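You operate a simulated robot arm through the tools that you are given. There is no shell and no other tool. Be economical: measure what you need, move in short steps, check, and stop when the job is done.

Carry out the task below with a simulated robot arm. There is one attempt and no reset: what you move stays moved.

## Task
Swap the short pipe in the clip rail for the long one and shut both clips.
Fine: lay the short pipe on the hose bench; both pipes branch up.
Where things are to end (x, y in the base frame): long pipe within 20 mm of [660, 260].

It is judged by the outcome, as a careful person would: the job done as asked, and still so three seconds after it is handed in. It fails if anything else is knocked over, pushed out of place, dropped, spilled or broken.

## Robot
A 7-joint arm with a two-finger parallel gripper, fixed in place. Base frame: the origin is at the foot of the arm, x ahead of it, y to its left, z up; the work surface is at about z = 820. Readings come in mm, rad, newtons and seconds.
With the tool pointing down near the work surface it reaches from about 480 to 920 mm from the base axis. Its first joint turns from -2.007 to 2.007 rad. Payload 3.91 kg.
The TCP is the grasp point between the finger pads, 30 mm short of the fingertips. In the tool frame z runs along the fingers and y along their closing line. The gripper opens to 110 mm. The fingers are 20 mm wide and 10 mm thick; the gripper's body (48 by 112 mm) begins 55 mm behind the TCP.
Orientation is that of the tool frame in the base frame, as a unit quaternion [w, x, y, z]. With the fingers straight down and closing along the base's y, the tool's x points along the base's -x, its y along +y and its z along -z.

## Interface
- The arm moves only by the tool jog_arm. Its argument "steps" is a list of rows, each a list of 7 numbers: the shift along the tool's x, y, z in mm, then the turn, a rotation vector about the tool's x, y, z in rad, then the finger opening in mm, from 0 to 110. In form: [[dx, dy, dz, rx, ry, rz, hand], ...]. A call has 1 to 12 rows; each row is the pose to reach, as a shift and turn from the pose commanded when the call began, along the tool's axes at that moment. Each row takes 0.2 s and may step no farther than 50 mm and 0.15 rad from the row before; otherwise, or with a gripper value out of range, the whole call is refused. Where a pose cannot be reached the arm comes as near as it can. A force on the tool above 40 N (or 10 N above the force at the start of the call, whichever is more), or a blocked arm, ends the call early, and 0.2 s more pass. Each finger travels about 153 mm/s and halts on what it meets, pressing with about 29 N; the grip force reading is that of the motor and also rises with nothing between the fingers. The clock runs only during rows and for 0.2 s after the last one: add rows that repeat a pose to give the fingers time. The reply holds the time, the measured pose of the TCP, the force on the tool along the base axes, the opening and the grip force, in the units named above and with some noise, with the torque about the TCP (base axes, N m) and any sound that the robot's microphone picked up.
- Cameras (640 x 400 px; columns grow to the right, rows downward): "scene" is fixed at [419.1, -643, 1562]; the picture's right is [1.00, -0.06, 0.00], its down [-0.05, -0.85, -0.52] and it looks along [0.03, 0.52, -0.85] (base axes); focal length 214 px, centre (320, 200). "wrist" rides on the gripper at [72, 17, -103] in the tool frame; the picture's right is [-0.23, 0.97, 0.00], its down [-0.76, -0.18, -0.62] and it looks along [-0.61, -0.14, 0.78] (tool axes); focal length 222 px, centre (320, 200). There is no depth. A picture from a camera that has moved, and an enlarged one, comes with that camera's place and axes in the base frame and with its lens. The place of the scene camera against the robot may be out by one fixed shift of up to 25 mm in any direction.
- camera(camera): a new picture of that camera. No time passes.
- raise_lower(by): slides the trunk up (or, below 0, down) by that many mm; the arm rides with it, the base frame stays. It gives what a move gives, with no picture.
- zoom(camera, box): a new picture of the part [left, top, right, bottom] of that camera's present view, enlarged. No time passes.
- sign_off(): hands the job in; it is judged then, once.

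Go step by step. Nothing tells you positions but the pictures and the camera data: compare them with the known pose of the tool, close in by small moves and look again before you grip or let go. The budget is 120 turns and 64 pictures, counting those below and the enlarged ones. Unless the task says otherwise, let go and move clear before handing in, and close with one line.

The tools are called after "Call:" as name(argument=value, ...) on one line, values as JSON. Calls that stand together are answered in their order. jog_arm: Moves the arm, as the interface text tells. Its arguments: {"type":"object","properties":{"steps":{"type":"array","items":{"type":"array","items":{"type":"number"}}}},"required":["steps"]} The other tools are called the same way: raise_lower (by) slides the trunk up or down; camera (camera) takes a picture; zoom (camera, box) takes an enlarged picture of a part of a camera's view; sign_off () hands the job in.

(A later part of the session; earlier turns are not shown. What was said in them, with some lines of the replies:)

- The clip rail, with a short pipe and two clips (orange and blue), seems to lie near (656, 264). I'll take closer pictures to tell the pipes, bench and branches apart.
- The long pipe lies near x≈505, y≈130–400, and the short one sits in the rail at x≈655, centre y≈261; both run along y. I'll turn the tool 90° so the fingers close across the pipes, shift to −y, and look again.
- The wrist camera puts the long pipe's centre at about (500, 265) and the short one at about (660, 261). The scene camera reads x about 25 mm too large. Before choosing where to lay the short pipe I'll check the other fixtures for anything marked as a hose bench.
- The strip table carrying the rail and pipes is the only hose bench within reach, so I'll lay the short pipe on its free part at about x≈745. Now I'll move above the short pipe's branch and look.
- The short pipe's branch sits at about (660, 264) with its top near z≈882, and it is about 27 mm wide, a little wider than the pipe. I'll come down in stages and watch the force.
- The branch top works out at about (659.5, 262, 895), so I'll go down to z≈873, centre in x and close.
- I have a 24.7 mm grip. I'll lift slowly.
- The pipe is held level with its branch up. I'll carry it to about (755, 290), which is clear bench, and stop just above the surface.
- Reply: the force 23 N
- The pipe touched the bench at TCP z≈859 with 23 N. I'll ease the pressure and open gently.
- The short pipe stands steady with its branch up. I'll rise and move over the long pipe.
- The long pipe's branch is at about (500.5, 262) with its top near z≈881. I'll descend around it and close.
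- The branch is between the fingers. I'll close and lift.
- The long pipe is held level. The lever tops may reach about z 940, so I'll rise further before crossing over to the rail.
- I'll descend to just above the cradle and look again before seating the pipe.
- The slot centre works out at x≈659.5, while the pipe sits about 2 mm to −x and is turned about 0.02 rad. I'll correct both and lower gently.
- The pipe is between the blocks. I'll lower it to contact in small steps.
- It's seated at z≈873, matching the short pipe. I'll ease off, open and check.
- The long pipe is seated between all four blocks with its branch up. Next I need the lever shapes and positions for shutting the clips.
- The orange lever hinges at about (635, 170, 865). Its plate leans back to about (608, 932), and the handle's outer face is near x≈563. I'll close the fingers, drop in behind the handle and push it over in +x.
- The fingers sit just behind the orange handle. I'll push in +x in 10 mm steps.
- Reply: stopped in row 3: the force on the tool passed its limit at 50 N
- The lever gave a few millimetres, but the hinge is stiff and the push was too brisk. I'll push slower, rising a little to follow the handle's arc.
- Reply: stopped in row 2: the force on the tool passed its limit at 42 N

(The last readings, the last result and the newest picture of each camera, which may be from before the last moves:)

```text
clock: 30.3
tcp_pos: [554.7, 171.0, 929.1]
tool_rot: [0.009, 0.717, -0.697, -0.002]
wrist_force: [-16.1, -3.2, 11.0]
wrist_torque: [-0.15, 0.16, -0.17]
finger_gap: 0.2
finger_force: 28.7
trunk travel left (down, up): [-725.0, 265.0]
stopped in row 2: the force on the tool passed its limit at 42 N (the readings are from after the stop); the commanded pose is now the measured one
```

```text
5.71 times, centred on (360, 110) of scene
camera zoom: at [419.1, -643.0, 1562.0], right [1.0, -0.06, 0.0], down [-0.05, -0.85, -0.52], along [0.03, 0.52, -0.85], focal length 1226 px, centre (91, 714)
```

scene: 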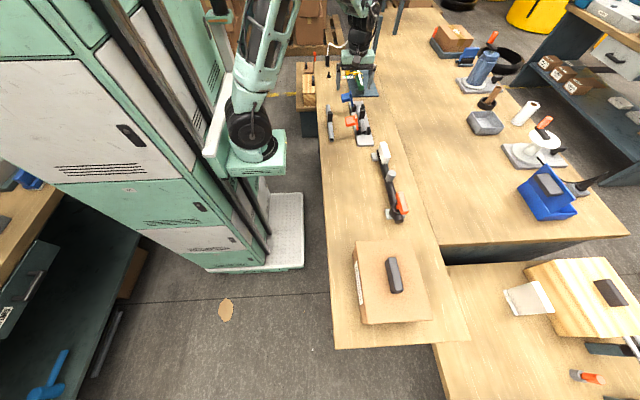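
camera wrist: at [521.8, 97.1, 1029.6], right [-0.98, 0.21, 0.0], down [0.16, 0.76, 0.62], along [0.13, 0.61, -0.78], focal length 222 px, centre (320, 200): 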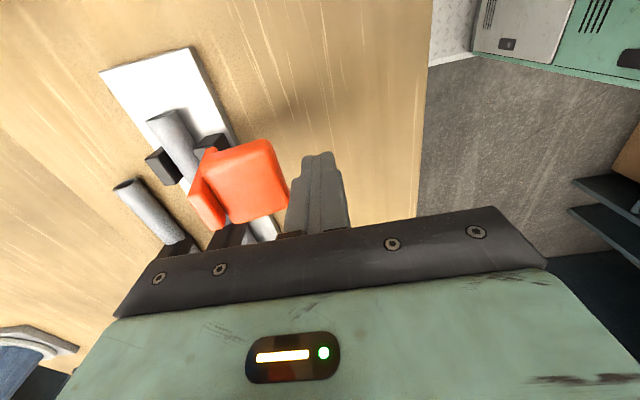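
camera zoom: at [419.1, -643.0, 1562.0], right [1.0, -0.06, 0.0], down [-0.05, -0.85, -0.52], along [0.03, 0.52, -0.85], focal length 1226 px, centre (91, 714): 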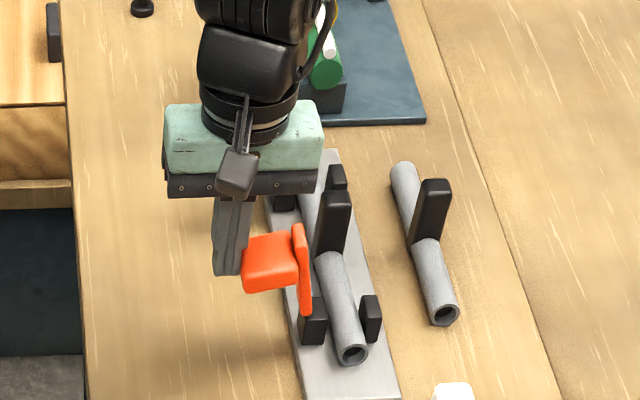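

The reaction shows the finger rubbing downward on the handle, which cancels the push. I'll back off, go deeper, and push along the arc, rising more than going forward so friction helps.

Call:
jog_arm(steps=[[0, 6, 0, 0, 0, 0, 0], [0, 6, 14, 0, 0, 0, 0], [0, 0, 14, 0, 0, 0, 0], [0, -2, 12, 0, 0, 0, 0], [0, -3.5, 9.5, 0, 0, 0, 0], [0, -5, 7, 0, 0, 0, 0], [0, -6.5, 4.5, 0, 0, 0, 0], [0, -8, 2, 0, 0, 0, 0], [0, -10, -0.5, 0, 0, 0, 0], [0, -12, -3, 0, 0, 0, 0], [0, -14, -5, 0, 0, 0, 0], [0, -16, -7, 0, 0, 0, 0]])

Call:
zoom(camera="scene", box=[325, 75, 395, 145])

```text
clock: 32.9
tcp_pos: [574.3, 170.2, 936.6]
tool_rot: [0.008, 0.715, -0.699, -0.001]
wrist_force: [-0.3, 0.3, -0.4]
wrist_torque: [-0.01, -0.01, 0.0]
finger_gap: 0.0
finger_force: 29.4
trunk travel left (down, up): [-725.0, 265.0]
```

```text
5.71 times, centred on (360, 110) of scene
camera zoom: at [419.1, -643.0, 1562.0], right [1.0, -0.06, 0.0], down [-0.05, -0.85, -0.52], along [0.03, 0.52, -0.85], focal length 1226 px, centre (91, 714)
```

zoom: 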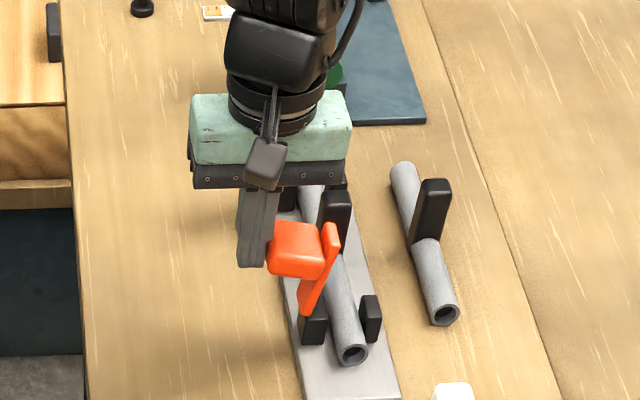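

The lever is past vertical and the force is gone. I'll keep pushing in +x.

Call:
jog_arm(steps=[[0, -5, 0, 0, 0, 0, 0], [0, -10, 0, 0, 0, 0, 0], [0, -15, 0, 0, 0, 0, 0], [0, -20, 0, 0, 0, 0, 0], [0, -25, 0, 0, 0, 0, 0], [0, -30, 0, 0, 0, 0, 0], [0, -35, 0, 0, 0, 0, 0], [1, -40, 0, 0, 0, 0, 0], [1, -45, 0, 0, 0, 0, 0], [1, -50, 0, 0, 0, 0, 0]])

Call:
zoom(camera="scene", box=[325, 75, 395, 145])

```text
clock: 35.1
tcp_pos: [622.0, 172.2, 935.5]
tool_rot: [0.008, 0.716, -0.698, -0.002]
wrist_force: [-0.3, 0.4, -0.1]
wrist_torque: [-0.02, -0.02, 0.01]
finger_gap: 0.2
finger_force: 29.3
trunk travel left (down, up): [-725.0, 265.0]
```

```text
5.71 times, centred on (360, 110) of scene
camera zoom: at [419.1, -643.0, 1562.0], right [1.0, -0.06, 0.0], down [-0.05, -0.85, -0.52], along [0.03, 0.52, -0.85], focal length 1226 px, centre (91, 714)
```

zoom: 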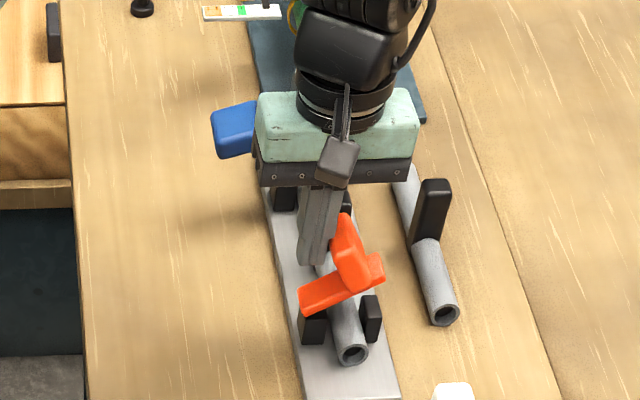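

The lever is about 30° from closed. I'll go over its top and press down along the rest of the arc.

Call:
jog_arm(steps=[[0, 4, -25, 0, 0, 0, 0], [0, 4, -55, 0, 0, 0, 0], [1, -20, -55, 0, 0, 0, 0], [1, -42, -55, 0, 0, 0, 0], [1, -45, -40, 0, 0, 0, 0], [1, -49, -34, 0, 0, 0, 0], [1, -53, -29, 0, 0, 0, 0], [1, -58, -24, 0, 0, 0, 0], [1, -61, -19, 0, 0, 0, 0], [1, -64, -14, 0, 0, 0, 0], [1, -66, -11, 0, 0, 0, 0], [1, -66, -11, 0, 0, 0, 0]])

Call:
zoom(camera="scene", box=[325, 75, 395, 145])

```text
clock: 37.7
tcp_pos: [689.5, 172.6, 945.2]
tool_rot: [0.009, 0.716, -0.698, -0.002]
wrist_force: [-0.2, -1.1, 0.3]
wrist_torque: [0.0, 0.01, 0.0]
finger_gap: 0.1
finger_force: 28.1
trunk travel left (down, up): [-725.0, 265.0]
```

```text
5.71 times, centred on (360, 110) of scene
camera zoom: at [419.1, -643.0, 1562.0], right [1.0, -0.06, 0.0], down [-0.05, -0.85, -0.52], along [0.03, 0.52, -0.85], focal length 1226 px, centre (91, 714)
```

zoom: 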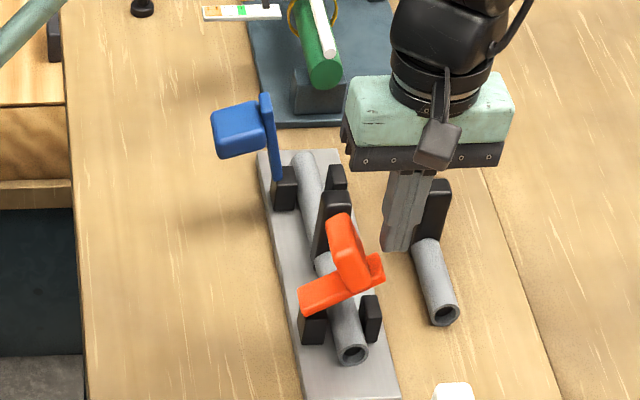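

The finger passed to the +x side and missed: the handle is taller and steeper than I took it for, with its top corner near (639, 953). I'll go back behind it and keep pushing horizontally.

Call:
jog_arm(steps=[[0, 0, -40, 0, 0, 0, 0], [0, 0, -75, 0, 0, 0, 0], [0, 40, -75, 0, 0, 0, 0], [0, 78, -75, 0, 0, 0, 0], [0, 78, -35, 0, 0, 0, 0], [0, 78, 8, 0, 0, 0, 0], [0, 72, 8, 0, 0, 0, 0], [0, 66, 8, 0, 0, 0, 0], [0, 60, 8, 0, 0, 0, 0], [0, 54, 8, 0, 0, 0, 0], [0, 48, 8, 0, 0, 0, 0], [0, 44, 8, 0, 0, 0, 0]])

Call:
zoom(camera="scene", box=[325, 75, 395, 145])

```text
clock: 40.3
tcp_pos: [645.8, 171.3, 937.8]
tool_rot: [0.009, 0.715, -0.699, -0.003]
wrist_force: [-0.3, -0.5, -0.2]
wrist_torque: [0.0, 0.0, -0.03]
finger_gap: 0.0
finger_force: 28.9
trunk travel left (down, up): [-725.0, 265.0]
```

```text
5.71 times, centred on (360, 110) of scene
camera zoom: at [419.1, -643.0, 1562.0], right [1.0, -0.06, 0.0], down [-0.05, -0.85, -0.52], along [0.03, 0.52, -0.85], focal length 1226 px, centre (91, 714)
```

zoom: 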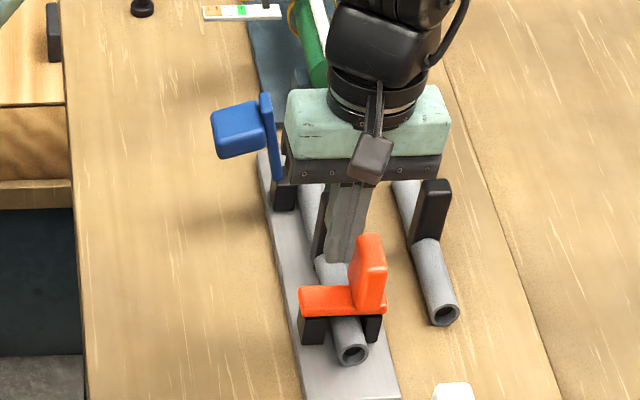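

The orange lever is nearly flat. I'll press straight down on its handle until it latches.

Call:
jog_arm(steps=[[0, 4, -30, 0, 0, 0, 0], [0, 4, -55, 0, 0, 0, 0], [0, -22, -55, 0, 0, 0, 0], [0, -22, -45, 0, 0, 0, 0], [0, -22, -38, 0, 0, 0, 0], [0, -22, -34, 0, 0, 0, 0], [0, -22, -31, 0, 0, 0, 0], [0, -22, -28, 0, 0, 0, 0], [0, -22, -26, 0, 0, 0, 0], [0, -22, -24, 0, 0, 0, 0], [0, -22, -22, 0, 0, 0, 0], [0, -22, -20, 0, 0, 0, 0]])

Call:
zoom(camera="scene", box=[325, 75, 395, 145])

```text
clock: 42.9
tcp_pos: [667.9, 172.5, 956.3]
tool_rot: [0.008, 0.716, -0.698, -0.002]
wrist_force: [-0.1, 0.3, 0.2]
wrist_torque: [0.0, 0.02, 0.02]
finger_gap: 0.0
finger_force: 28.7
trunk travel left (down, up): [-725.0, 265.0]
```

```text
5.71 times, centred on (360, 110) of scene
camera zoom: at [419.1, -643.0, 1562.0], right [1.0, -0.06, 0.0], down [-0.05, -0.85, -0.52], along [0.03, 0.52, -0.85], focal length 1226 px, centre (91, 714)
```

zoom: 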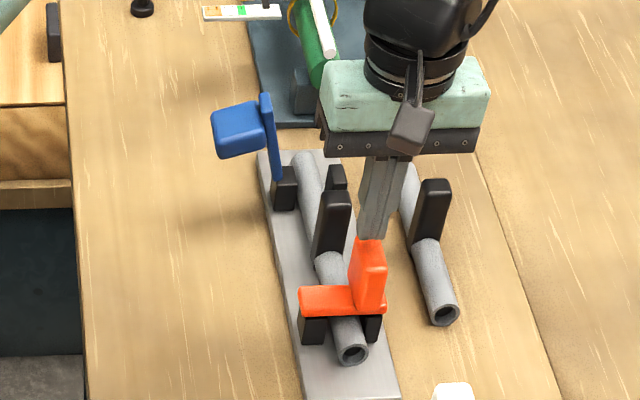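

No contact yet, so I'll continue down.

Call:
jog_arm(steps=[[2, 0, 2, 0, 0, 0, 0], [2, 0, 4, 0, 0, 0, 0], [2, 0, 6, 0, 0, 0, 0], [2, 0, 8, 0, 0, 0, 0], [2, 0, 10, 0, 0, 0, 0], [2, 0, 12, 0, 0, 0, 0], [2, 0, 14, 0, 0, 0, 0], [2, 0, 16, 0, 0, 0, 0]])

Call:
zoom(camera="scene", box=[325, 75, 395, 145])

```text
clock: 44.8
tcp_pos: [667.3, 170.8, 945.6]
tool_rot: [0.005, 0.717, -0.697, -0.001]
wrist_force: [-8.9, -6.1, 23.6]
wrist_torque: [0.06, 0.33, 0.1]
finger_gap: 0.0
finger_force: 29.3
trunk travel left (down, up): [-725.0, 265.0]
stopped in row 8: the force on the tool passed its limit at 42 N (the readings are from after the stop); the commanded pose is now the measured one
```

```text
5.71 times, centred on (360, 110) of scene
camera zoom: at [419.1, -643.0, 1562.0], right [1.0, -0.06, 0.0], down [-0.05, -0.85, -0.52], along [0.03, 0.52, -0.85], focal length 1226 px, centre (91, 714)
```

zoom: 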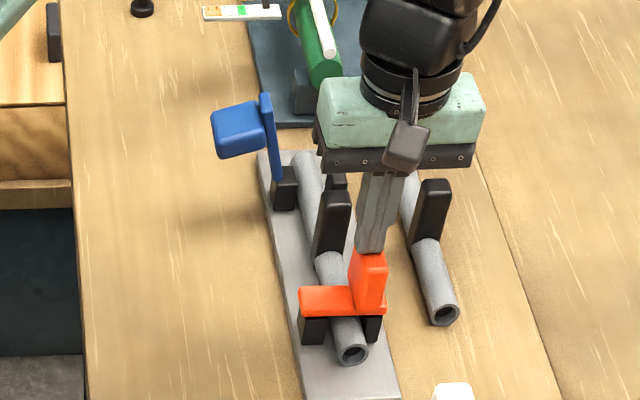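

I pressed the handle with 42 N and no click was reported. I'll lift off and look closely at whether the lever is flat.

Call:
jog_arm(steps=[[0, 0, -10, 0, 0, 0, 0], [0, 0, -50, 0, 0, 0, 0], [0, 0, -90, 0, 0, 0, 0], [30, 0, -110, 0, 0, 0, 0], [60, 0, -110, 0, 0, 0, 0], [60, 0, -110, 0, 0, 0, 0]])

Call:
zoom(camera="wrist", box=[230, 0, 430, 140])

Call:
zoom(camera="scene", box=[345, 95, 385, 135])

```text
clock: 46.2
tcp_pos: [674.2, 111.2, 1054.4]
tool_rot: [0.005, 0.716, -0.698, -0.001]
wrist_force: [0.0, 0.0, -0.8]
wrist_torque: [0.01, -0.03, -0.03]
finger_gap: 0.0
finger_force: 29.5
trunk travel left (down, up): [-725.0, 265.0]
```

```text
2.86 times, centred on (330, 70) of wrist
camera zoom: at [658.5, 38.9, 1157.9], right [-0.98, 0.2, 0.01], down [0.16, 0.77, 0.62], along [0.12, 0.6, -0.79], focal length 635 px, centre (291, 571)
```

zoom: 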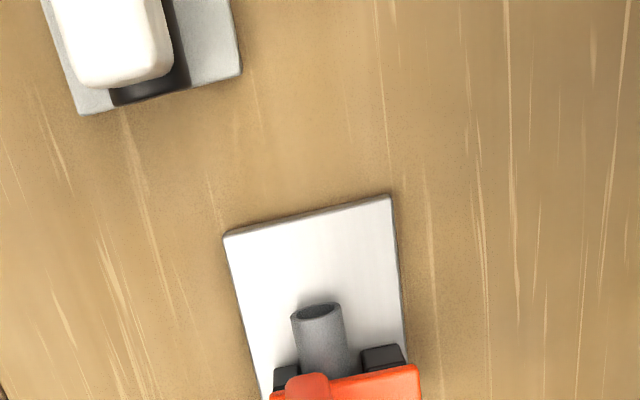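

```text
10.00 times, centred on (365, 115) of scene
camera zoom: at [419.1, -643.0, 1562.0], right [1.0, -0.06, 0.0], down [-0.05, -0.85, -0.52], along [0.03, 0.52, -0.85], focal length 2145 px, centre (-130, 1050)
```

zoom: 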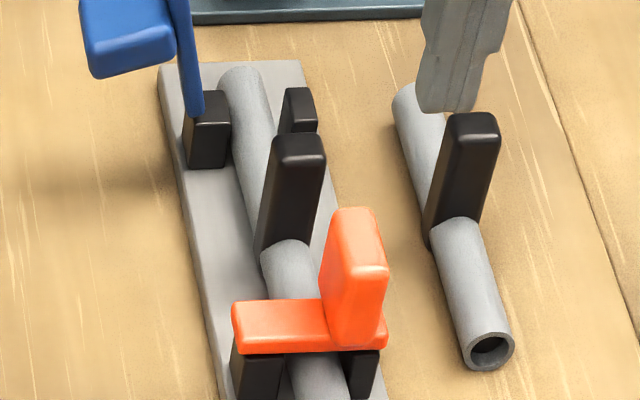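

The orange bar lies flat across both blocks, so that clip is shut. Now the blue lever at y≈347: I'll move in behind its handle.

Call:
jog_arm(steps=[[-40, 22, 0, 0, 0, 0, 0], [-80, 45, 0, 0, 0, 0, 0], [-120, 67, 0, 0, 0, 0, 0], [-160, 90, 0, 0, 0, 0, 0], [-200, 112, 0, 0, 0, 0, 0], [-238, 135, 0, 0, 0, 0, 0], [-238, 135, 0, 0, 0, 0, 0], [-238, 135, 46, 0, 0, 0, 0], [-238, 135, 92, 0, 0, 0, 0], [-238, 135, 138, 0, 0, 0, 0], [-238, 135, 138, 0, 0, 0, 0]])

Call:
zoom(camera="scene", box=[325, 65, 395, 135])

Call:
camera(camera="wrist")

```text
clock: 48.6
tcp_pos: [532.7, 342.4, 918.0]
tool_rot: [0.006, 0.715, -0.699, -0.001]
wrist_force: [-0.2, -0.3, -0.2]
wrist_torque: [0.03, -0.03, -0.04]
finger_gap: 0.0
finger_force: 29.1
trunk travel left (down, up): [-725.0, 265.0]
```

```text
5.71 times, centred on (360, 100) of scene
camera zoom: at [419.1, -643.0, 1562.0], right [1.0, -0.06, 0.0], down [-0.05, -0.85, -0.52], along [0.03, 0.52, -0.85], focal length 1226 px, centre (91, 771)
```

zoom: 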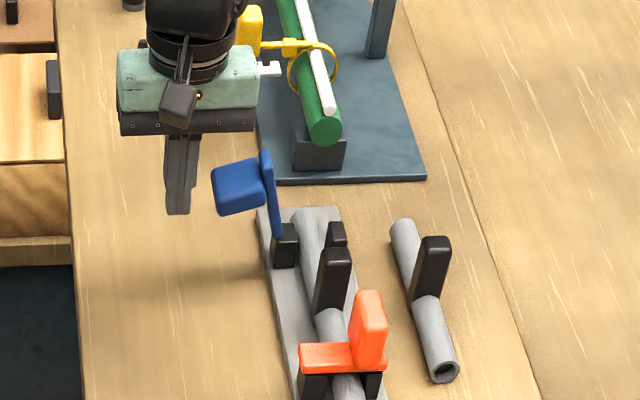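

```text
12 pictures are left
camera wrist: at [517.6, 272.0, 1021.4], right [-0.98, 0.2, 0.01], down [0.16, 0.77, 0.62], along [0.12, 0.6, -0.79], focal length 222 px, centre (320, 200)
```

wrist: 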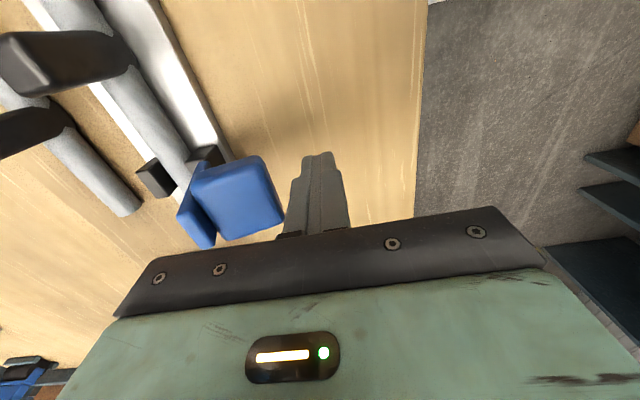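

The fingers are just behind the blue handle. I'll shift a little in +y and push along the same arc that worked for the orange one.

Call:
jog_arm(steps=[[-5, -10, 3, 0, 0, 0, 0], [-5, -17, 3, 0, 0, 0, 0], [-5, -20, 2, 0, 0, 0, 0], [-5, -22, 0, 0, 0, 0, 0], [-5, -23.5, -2.5, 0, 0, 0, 0], [-5, -25, -5, 0, 0, 0, 0], [-5, -26.5, -7.5, 0, 0, 0, 0], [-5, -28, -10, 0, 0, 0, 0], [-5, -30, -12.5, 0, 0, 0, 0], [-5, -32, -15, 0, 0, 0, 0], [-5, -35, -17, 0, 0, 0, 0], [-5, -39, -19, 0, 0, 0, 0]])

Call:
zoom(camera="scene", box=[325, 65, 395, 135])

```text
clock: 51.2
tcp_pos: [566.6, 352.2, 934.7]
tool_rot: [0.007, 0.716, -0.698, -0.001]
wrist_force: [-8.3, -1.3, 4.6]
wrist_torque: [-0.1, 0.16, -0.08]
finger_gap: 0.0
finger_force: 29.3
trunk travel left (down, up): [-725.0, 265.0]
```

```text
5.71 times, centred on (360, 100) of scene
camera zoom: at [419.1, -643.0, 1562.0], right [1.0, -0.06, 0.0], down [-0.05, -0.85, -0.52], along [0.03, 0.52, -0.85], focal length 1226 px, centre (91, 771)
```

zoom: 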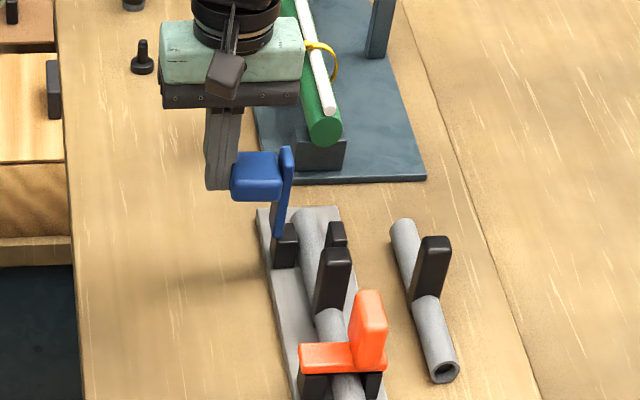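

The lever is at vertical and moving well, so I'll continue in +x.

Call:
jog_arm(steps=[[0, -3, -2, 0, 0, 0, 0], [0, -6, -3, 0, 0, 0, 0], [0, -10, -3, 0, 0, 0, 0], [0, -15, -3, 0, 0, 0, 0], [0, -20, -3, 0, 0, 0, 0], [0, -25, -3, 0, 0, 0, 0], [0, -30, -3, 0, 0, 0, 0], [0, -36, -3, 0, 0, 0, 0], [0, -42, -3, 0, 0, 0, 0], [0, -48, -3, 0, 0, 0, 0], [0, -54, -3, 0, 0, 0, 0], [0, -58, -3, 0, 0, 0, 0]])

Call:
zoom(camera="scene", box=[325, 65, 395, 135])

```text
clock: 53.8
tcp_pos: [627.0, 352.9, 936.8]
tool_rot: [0.006, 0.715, -0.699, -0.002]
wrist_force: [0.6, -0.1, -0.1]
wrist_torque: [0.03, 0.01, 0.01]
finger_gap: 0.0
finger_force: 29.3
trunk travel left (down, up): [-725.0, 265.0]
```

```text
5.71 times, centred on (360, 100) of scene
camera zoom: at [419.1, -643.0, 1562.0], right [1.0, -0.06, 0.0], down [-0.05, -0.85, -0.52], along [0.03, 0.52, -0.85], focal length 1226 px, centre (91, 771)
```

zoom: 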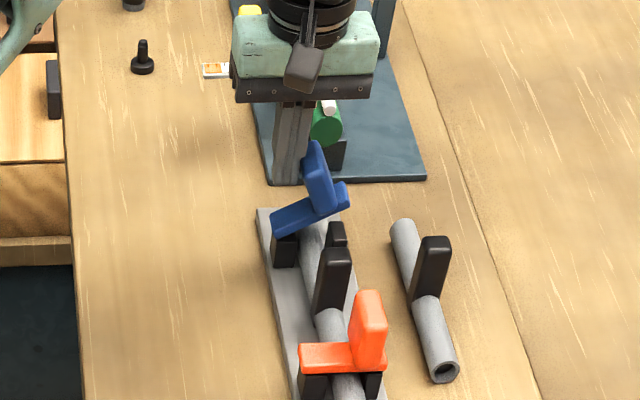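

Call:
jog_arm(steps=[[0, -6, 0, 0, 0, 0, 0], [0, -12, 0, 0, 0, 0, 0], [0, -17, 0, 0, 0, 0, 0], [0, -20, 0, 0, 0, 0, 0], [0, -20, 0, 0, 0, 0, 0], [0, -15, -25, 0, 0, 0, 0], [0, -15, -55, 0, 0, 0, 0], [0, -41, -55, 0, 0, 0, 0], [0, -41, -35, 0, 0, 0, 0], [0, -41, -20, 0, 0, 0, 0], [0, -41, -16, 0, 0, 0, 0]])

Call:
zoom(camera="scene", box=[325, 65, 395, 135])

```text
clock: 56.2
tcp_pos: [665.9, 354.4, 951.9]
tool_rot: [0.007, 0.715, -0.699, -0.001]
wrist_force: [0.1, 0.2, 0.3]
wrist_torque: [0.03, -0.01, 0.0]
finger_gap: 0.0
finger_force: 29.5
trunk travel left (down, up): [-725.0, 265.0]
```

```text
5.71 times, centred on (360, 100) of scene
camera zoom: at [419.1, -643.0, 1562.0], right [1.0, -0.06, 0.0], down [-0.05, -0.85, -0.52], along [0.03, 0.52, -0.85], focal length 1226 px, centre (91, 771)
```

zoom: 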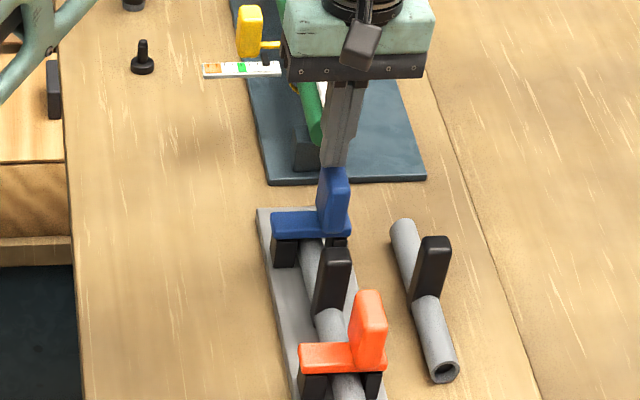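

The blue lever is almost flat. I'll press down gently on its handle.

Call:
jog_arm(steps=[[3, 0, 2, 0, 0, 0, 0], [3, 0, 4, 0, 0, 0, 0], [3, 0, 6, 0, 0, 0, 0], [3, 0, 8, 0, 0, 0, 0], [3, 0, 10, 0, 0, 0, 0], [3, 0, 12, 0, 0, 0, 0], [3, 0, 14, 0, 0, 0, 0]])

```text
clock: 57.6
tcp_pos: [669.9, 351.6, 945.6]
tool_rot: [0.002, 0.716, -0.699, 0.0]
wrist_force: [-3.8, -5.8, 16.7]
wrist_torque: [-0.03, 0.18, 0.09]
finger_gap: 0.0
finger_force: 29.0
trunk travel left (down, up): [-725.0, 265.0]
stopped in row 7: the force on the tool passed its limit at 42 N (the readings are from after the stop); the commanded pose is now the measured one
```

It stopped at the same height and force as the orange one. I'll rise clear and check the whole scene.

Call:
jog_arm(steps=[[0, 0, -15, 0, 0, 0, 0], [0, 0, -60, 0, 0, 0, 0], [0, 0, -105, 0, 0, 0, 0], [0, 0, -150, 0, 0, 0, 0], [40, 20, -170, 0, 0, 0, 20], [80, 40, -180, 0, 0, 0, 40], [120, 60, -180, 0, 0, 0, 40], [160, 80, -180, 0, 0, 0, 40], [200, 80, -180, 0, 0, 0, 40], [240, 80, -180, 0, 0, 0, 40], [240, 80, -180, 0, 0, 0, 40]])

Call:
zoom(camera="wrist", box=[160, 20, 400, 220])

Call:
zoom(camera="scene", box=[340, 85, 390, 135])

Call:
camera(camera="scene")

```text
clock: 60.0
tcp_pos: [597.0, 109.8, 1124.1]
tool_rot: [0.004, 0.716, -0.698, 0.0]
wrist_force: [-0.3, -0.7, 0.2]
wrist_torque: [0.0, -0.02, 0.0]
finger_gap: 40.0
finger_force: 0.1
trunk travel left (down, up): [-725.0, 265.0]
```

```text
2.00 times, centred on (280, 120) of wrist
camera zoom: at [581.3, 36.5, 1227.6], right [-0.98, 0.2, 0.0], down [0.16, 0.77, 0.62], along [0.12, 0.61, -0.79], focal length 444 px, centre (400, 360)
```

zoom: 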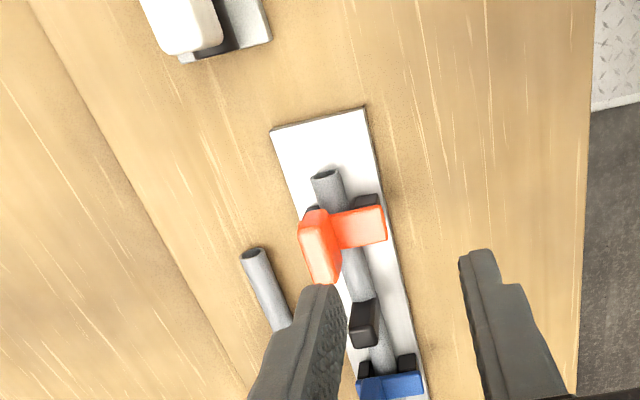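

```text
8.00 times, centred on (365, 110) of scene
camera zoom: at [419.1, -643.0, 1562.0], right [1.0, -0.06, 0.0], down [-0.05, -0.85, -0.52], along [0.03, 0.52, -0.85], focal length 1716 px, centre (-40, 920)
```

zoom: 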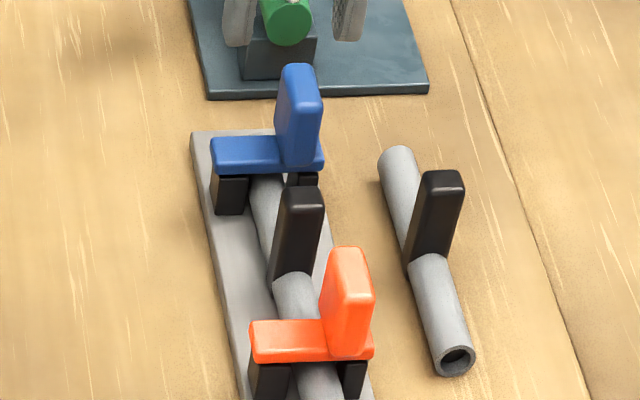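

```text
6 pictures are left
```

scene: 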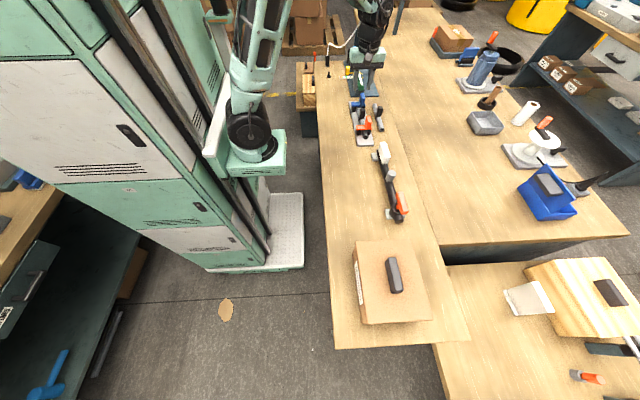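

Both lever bars lie flat across the rail blocks over the long pipe, and both pipes have their branches up. The short pipe lies on the bench near (755, 288), and nothing else has moved, so I'm handing in.

Call:
sign_off()

```text
The job is handed in.
```

The long pipe is in the clip rail at about (660, 261) with both clips closed flat over it, though I heard no latch click from either. The short pipe is on the bench beside the rail, which I took to be the hose bench as nothing was labelled, and both pipes have their branches up.
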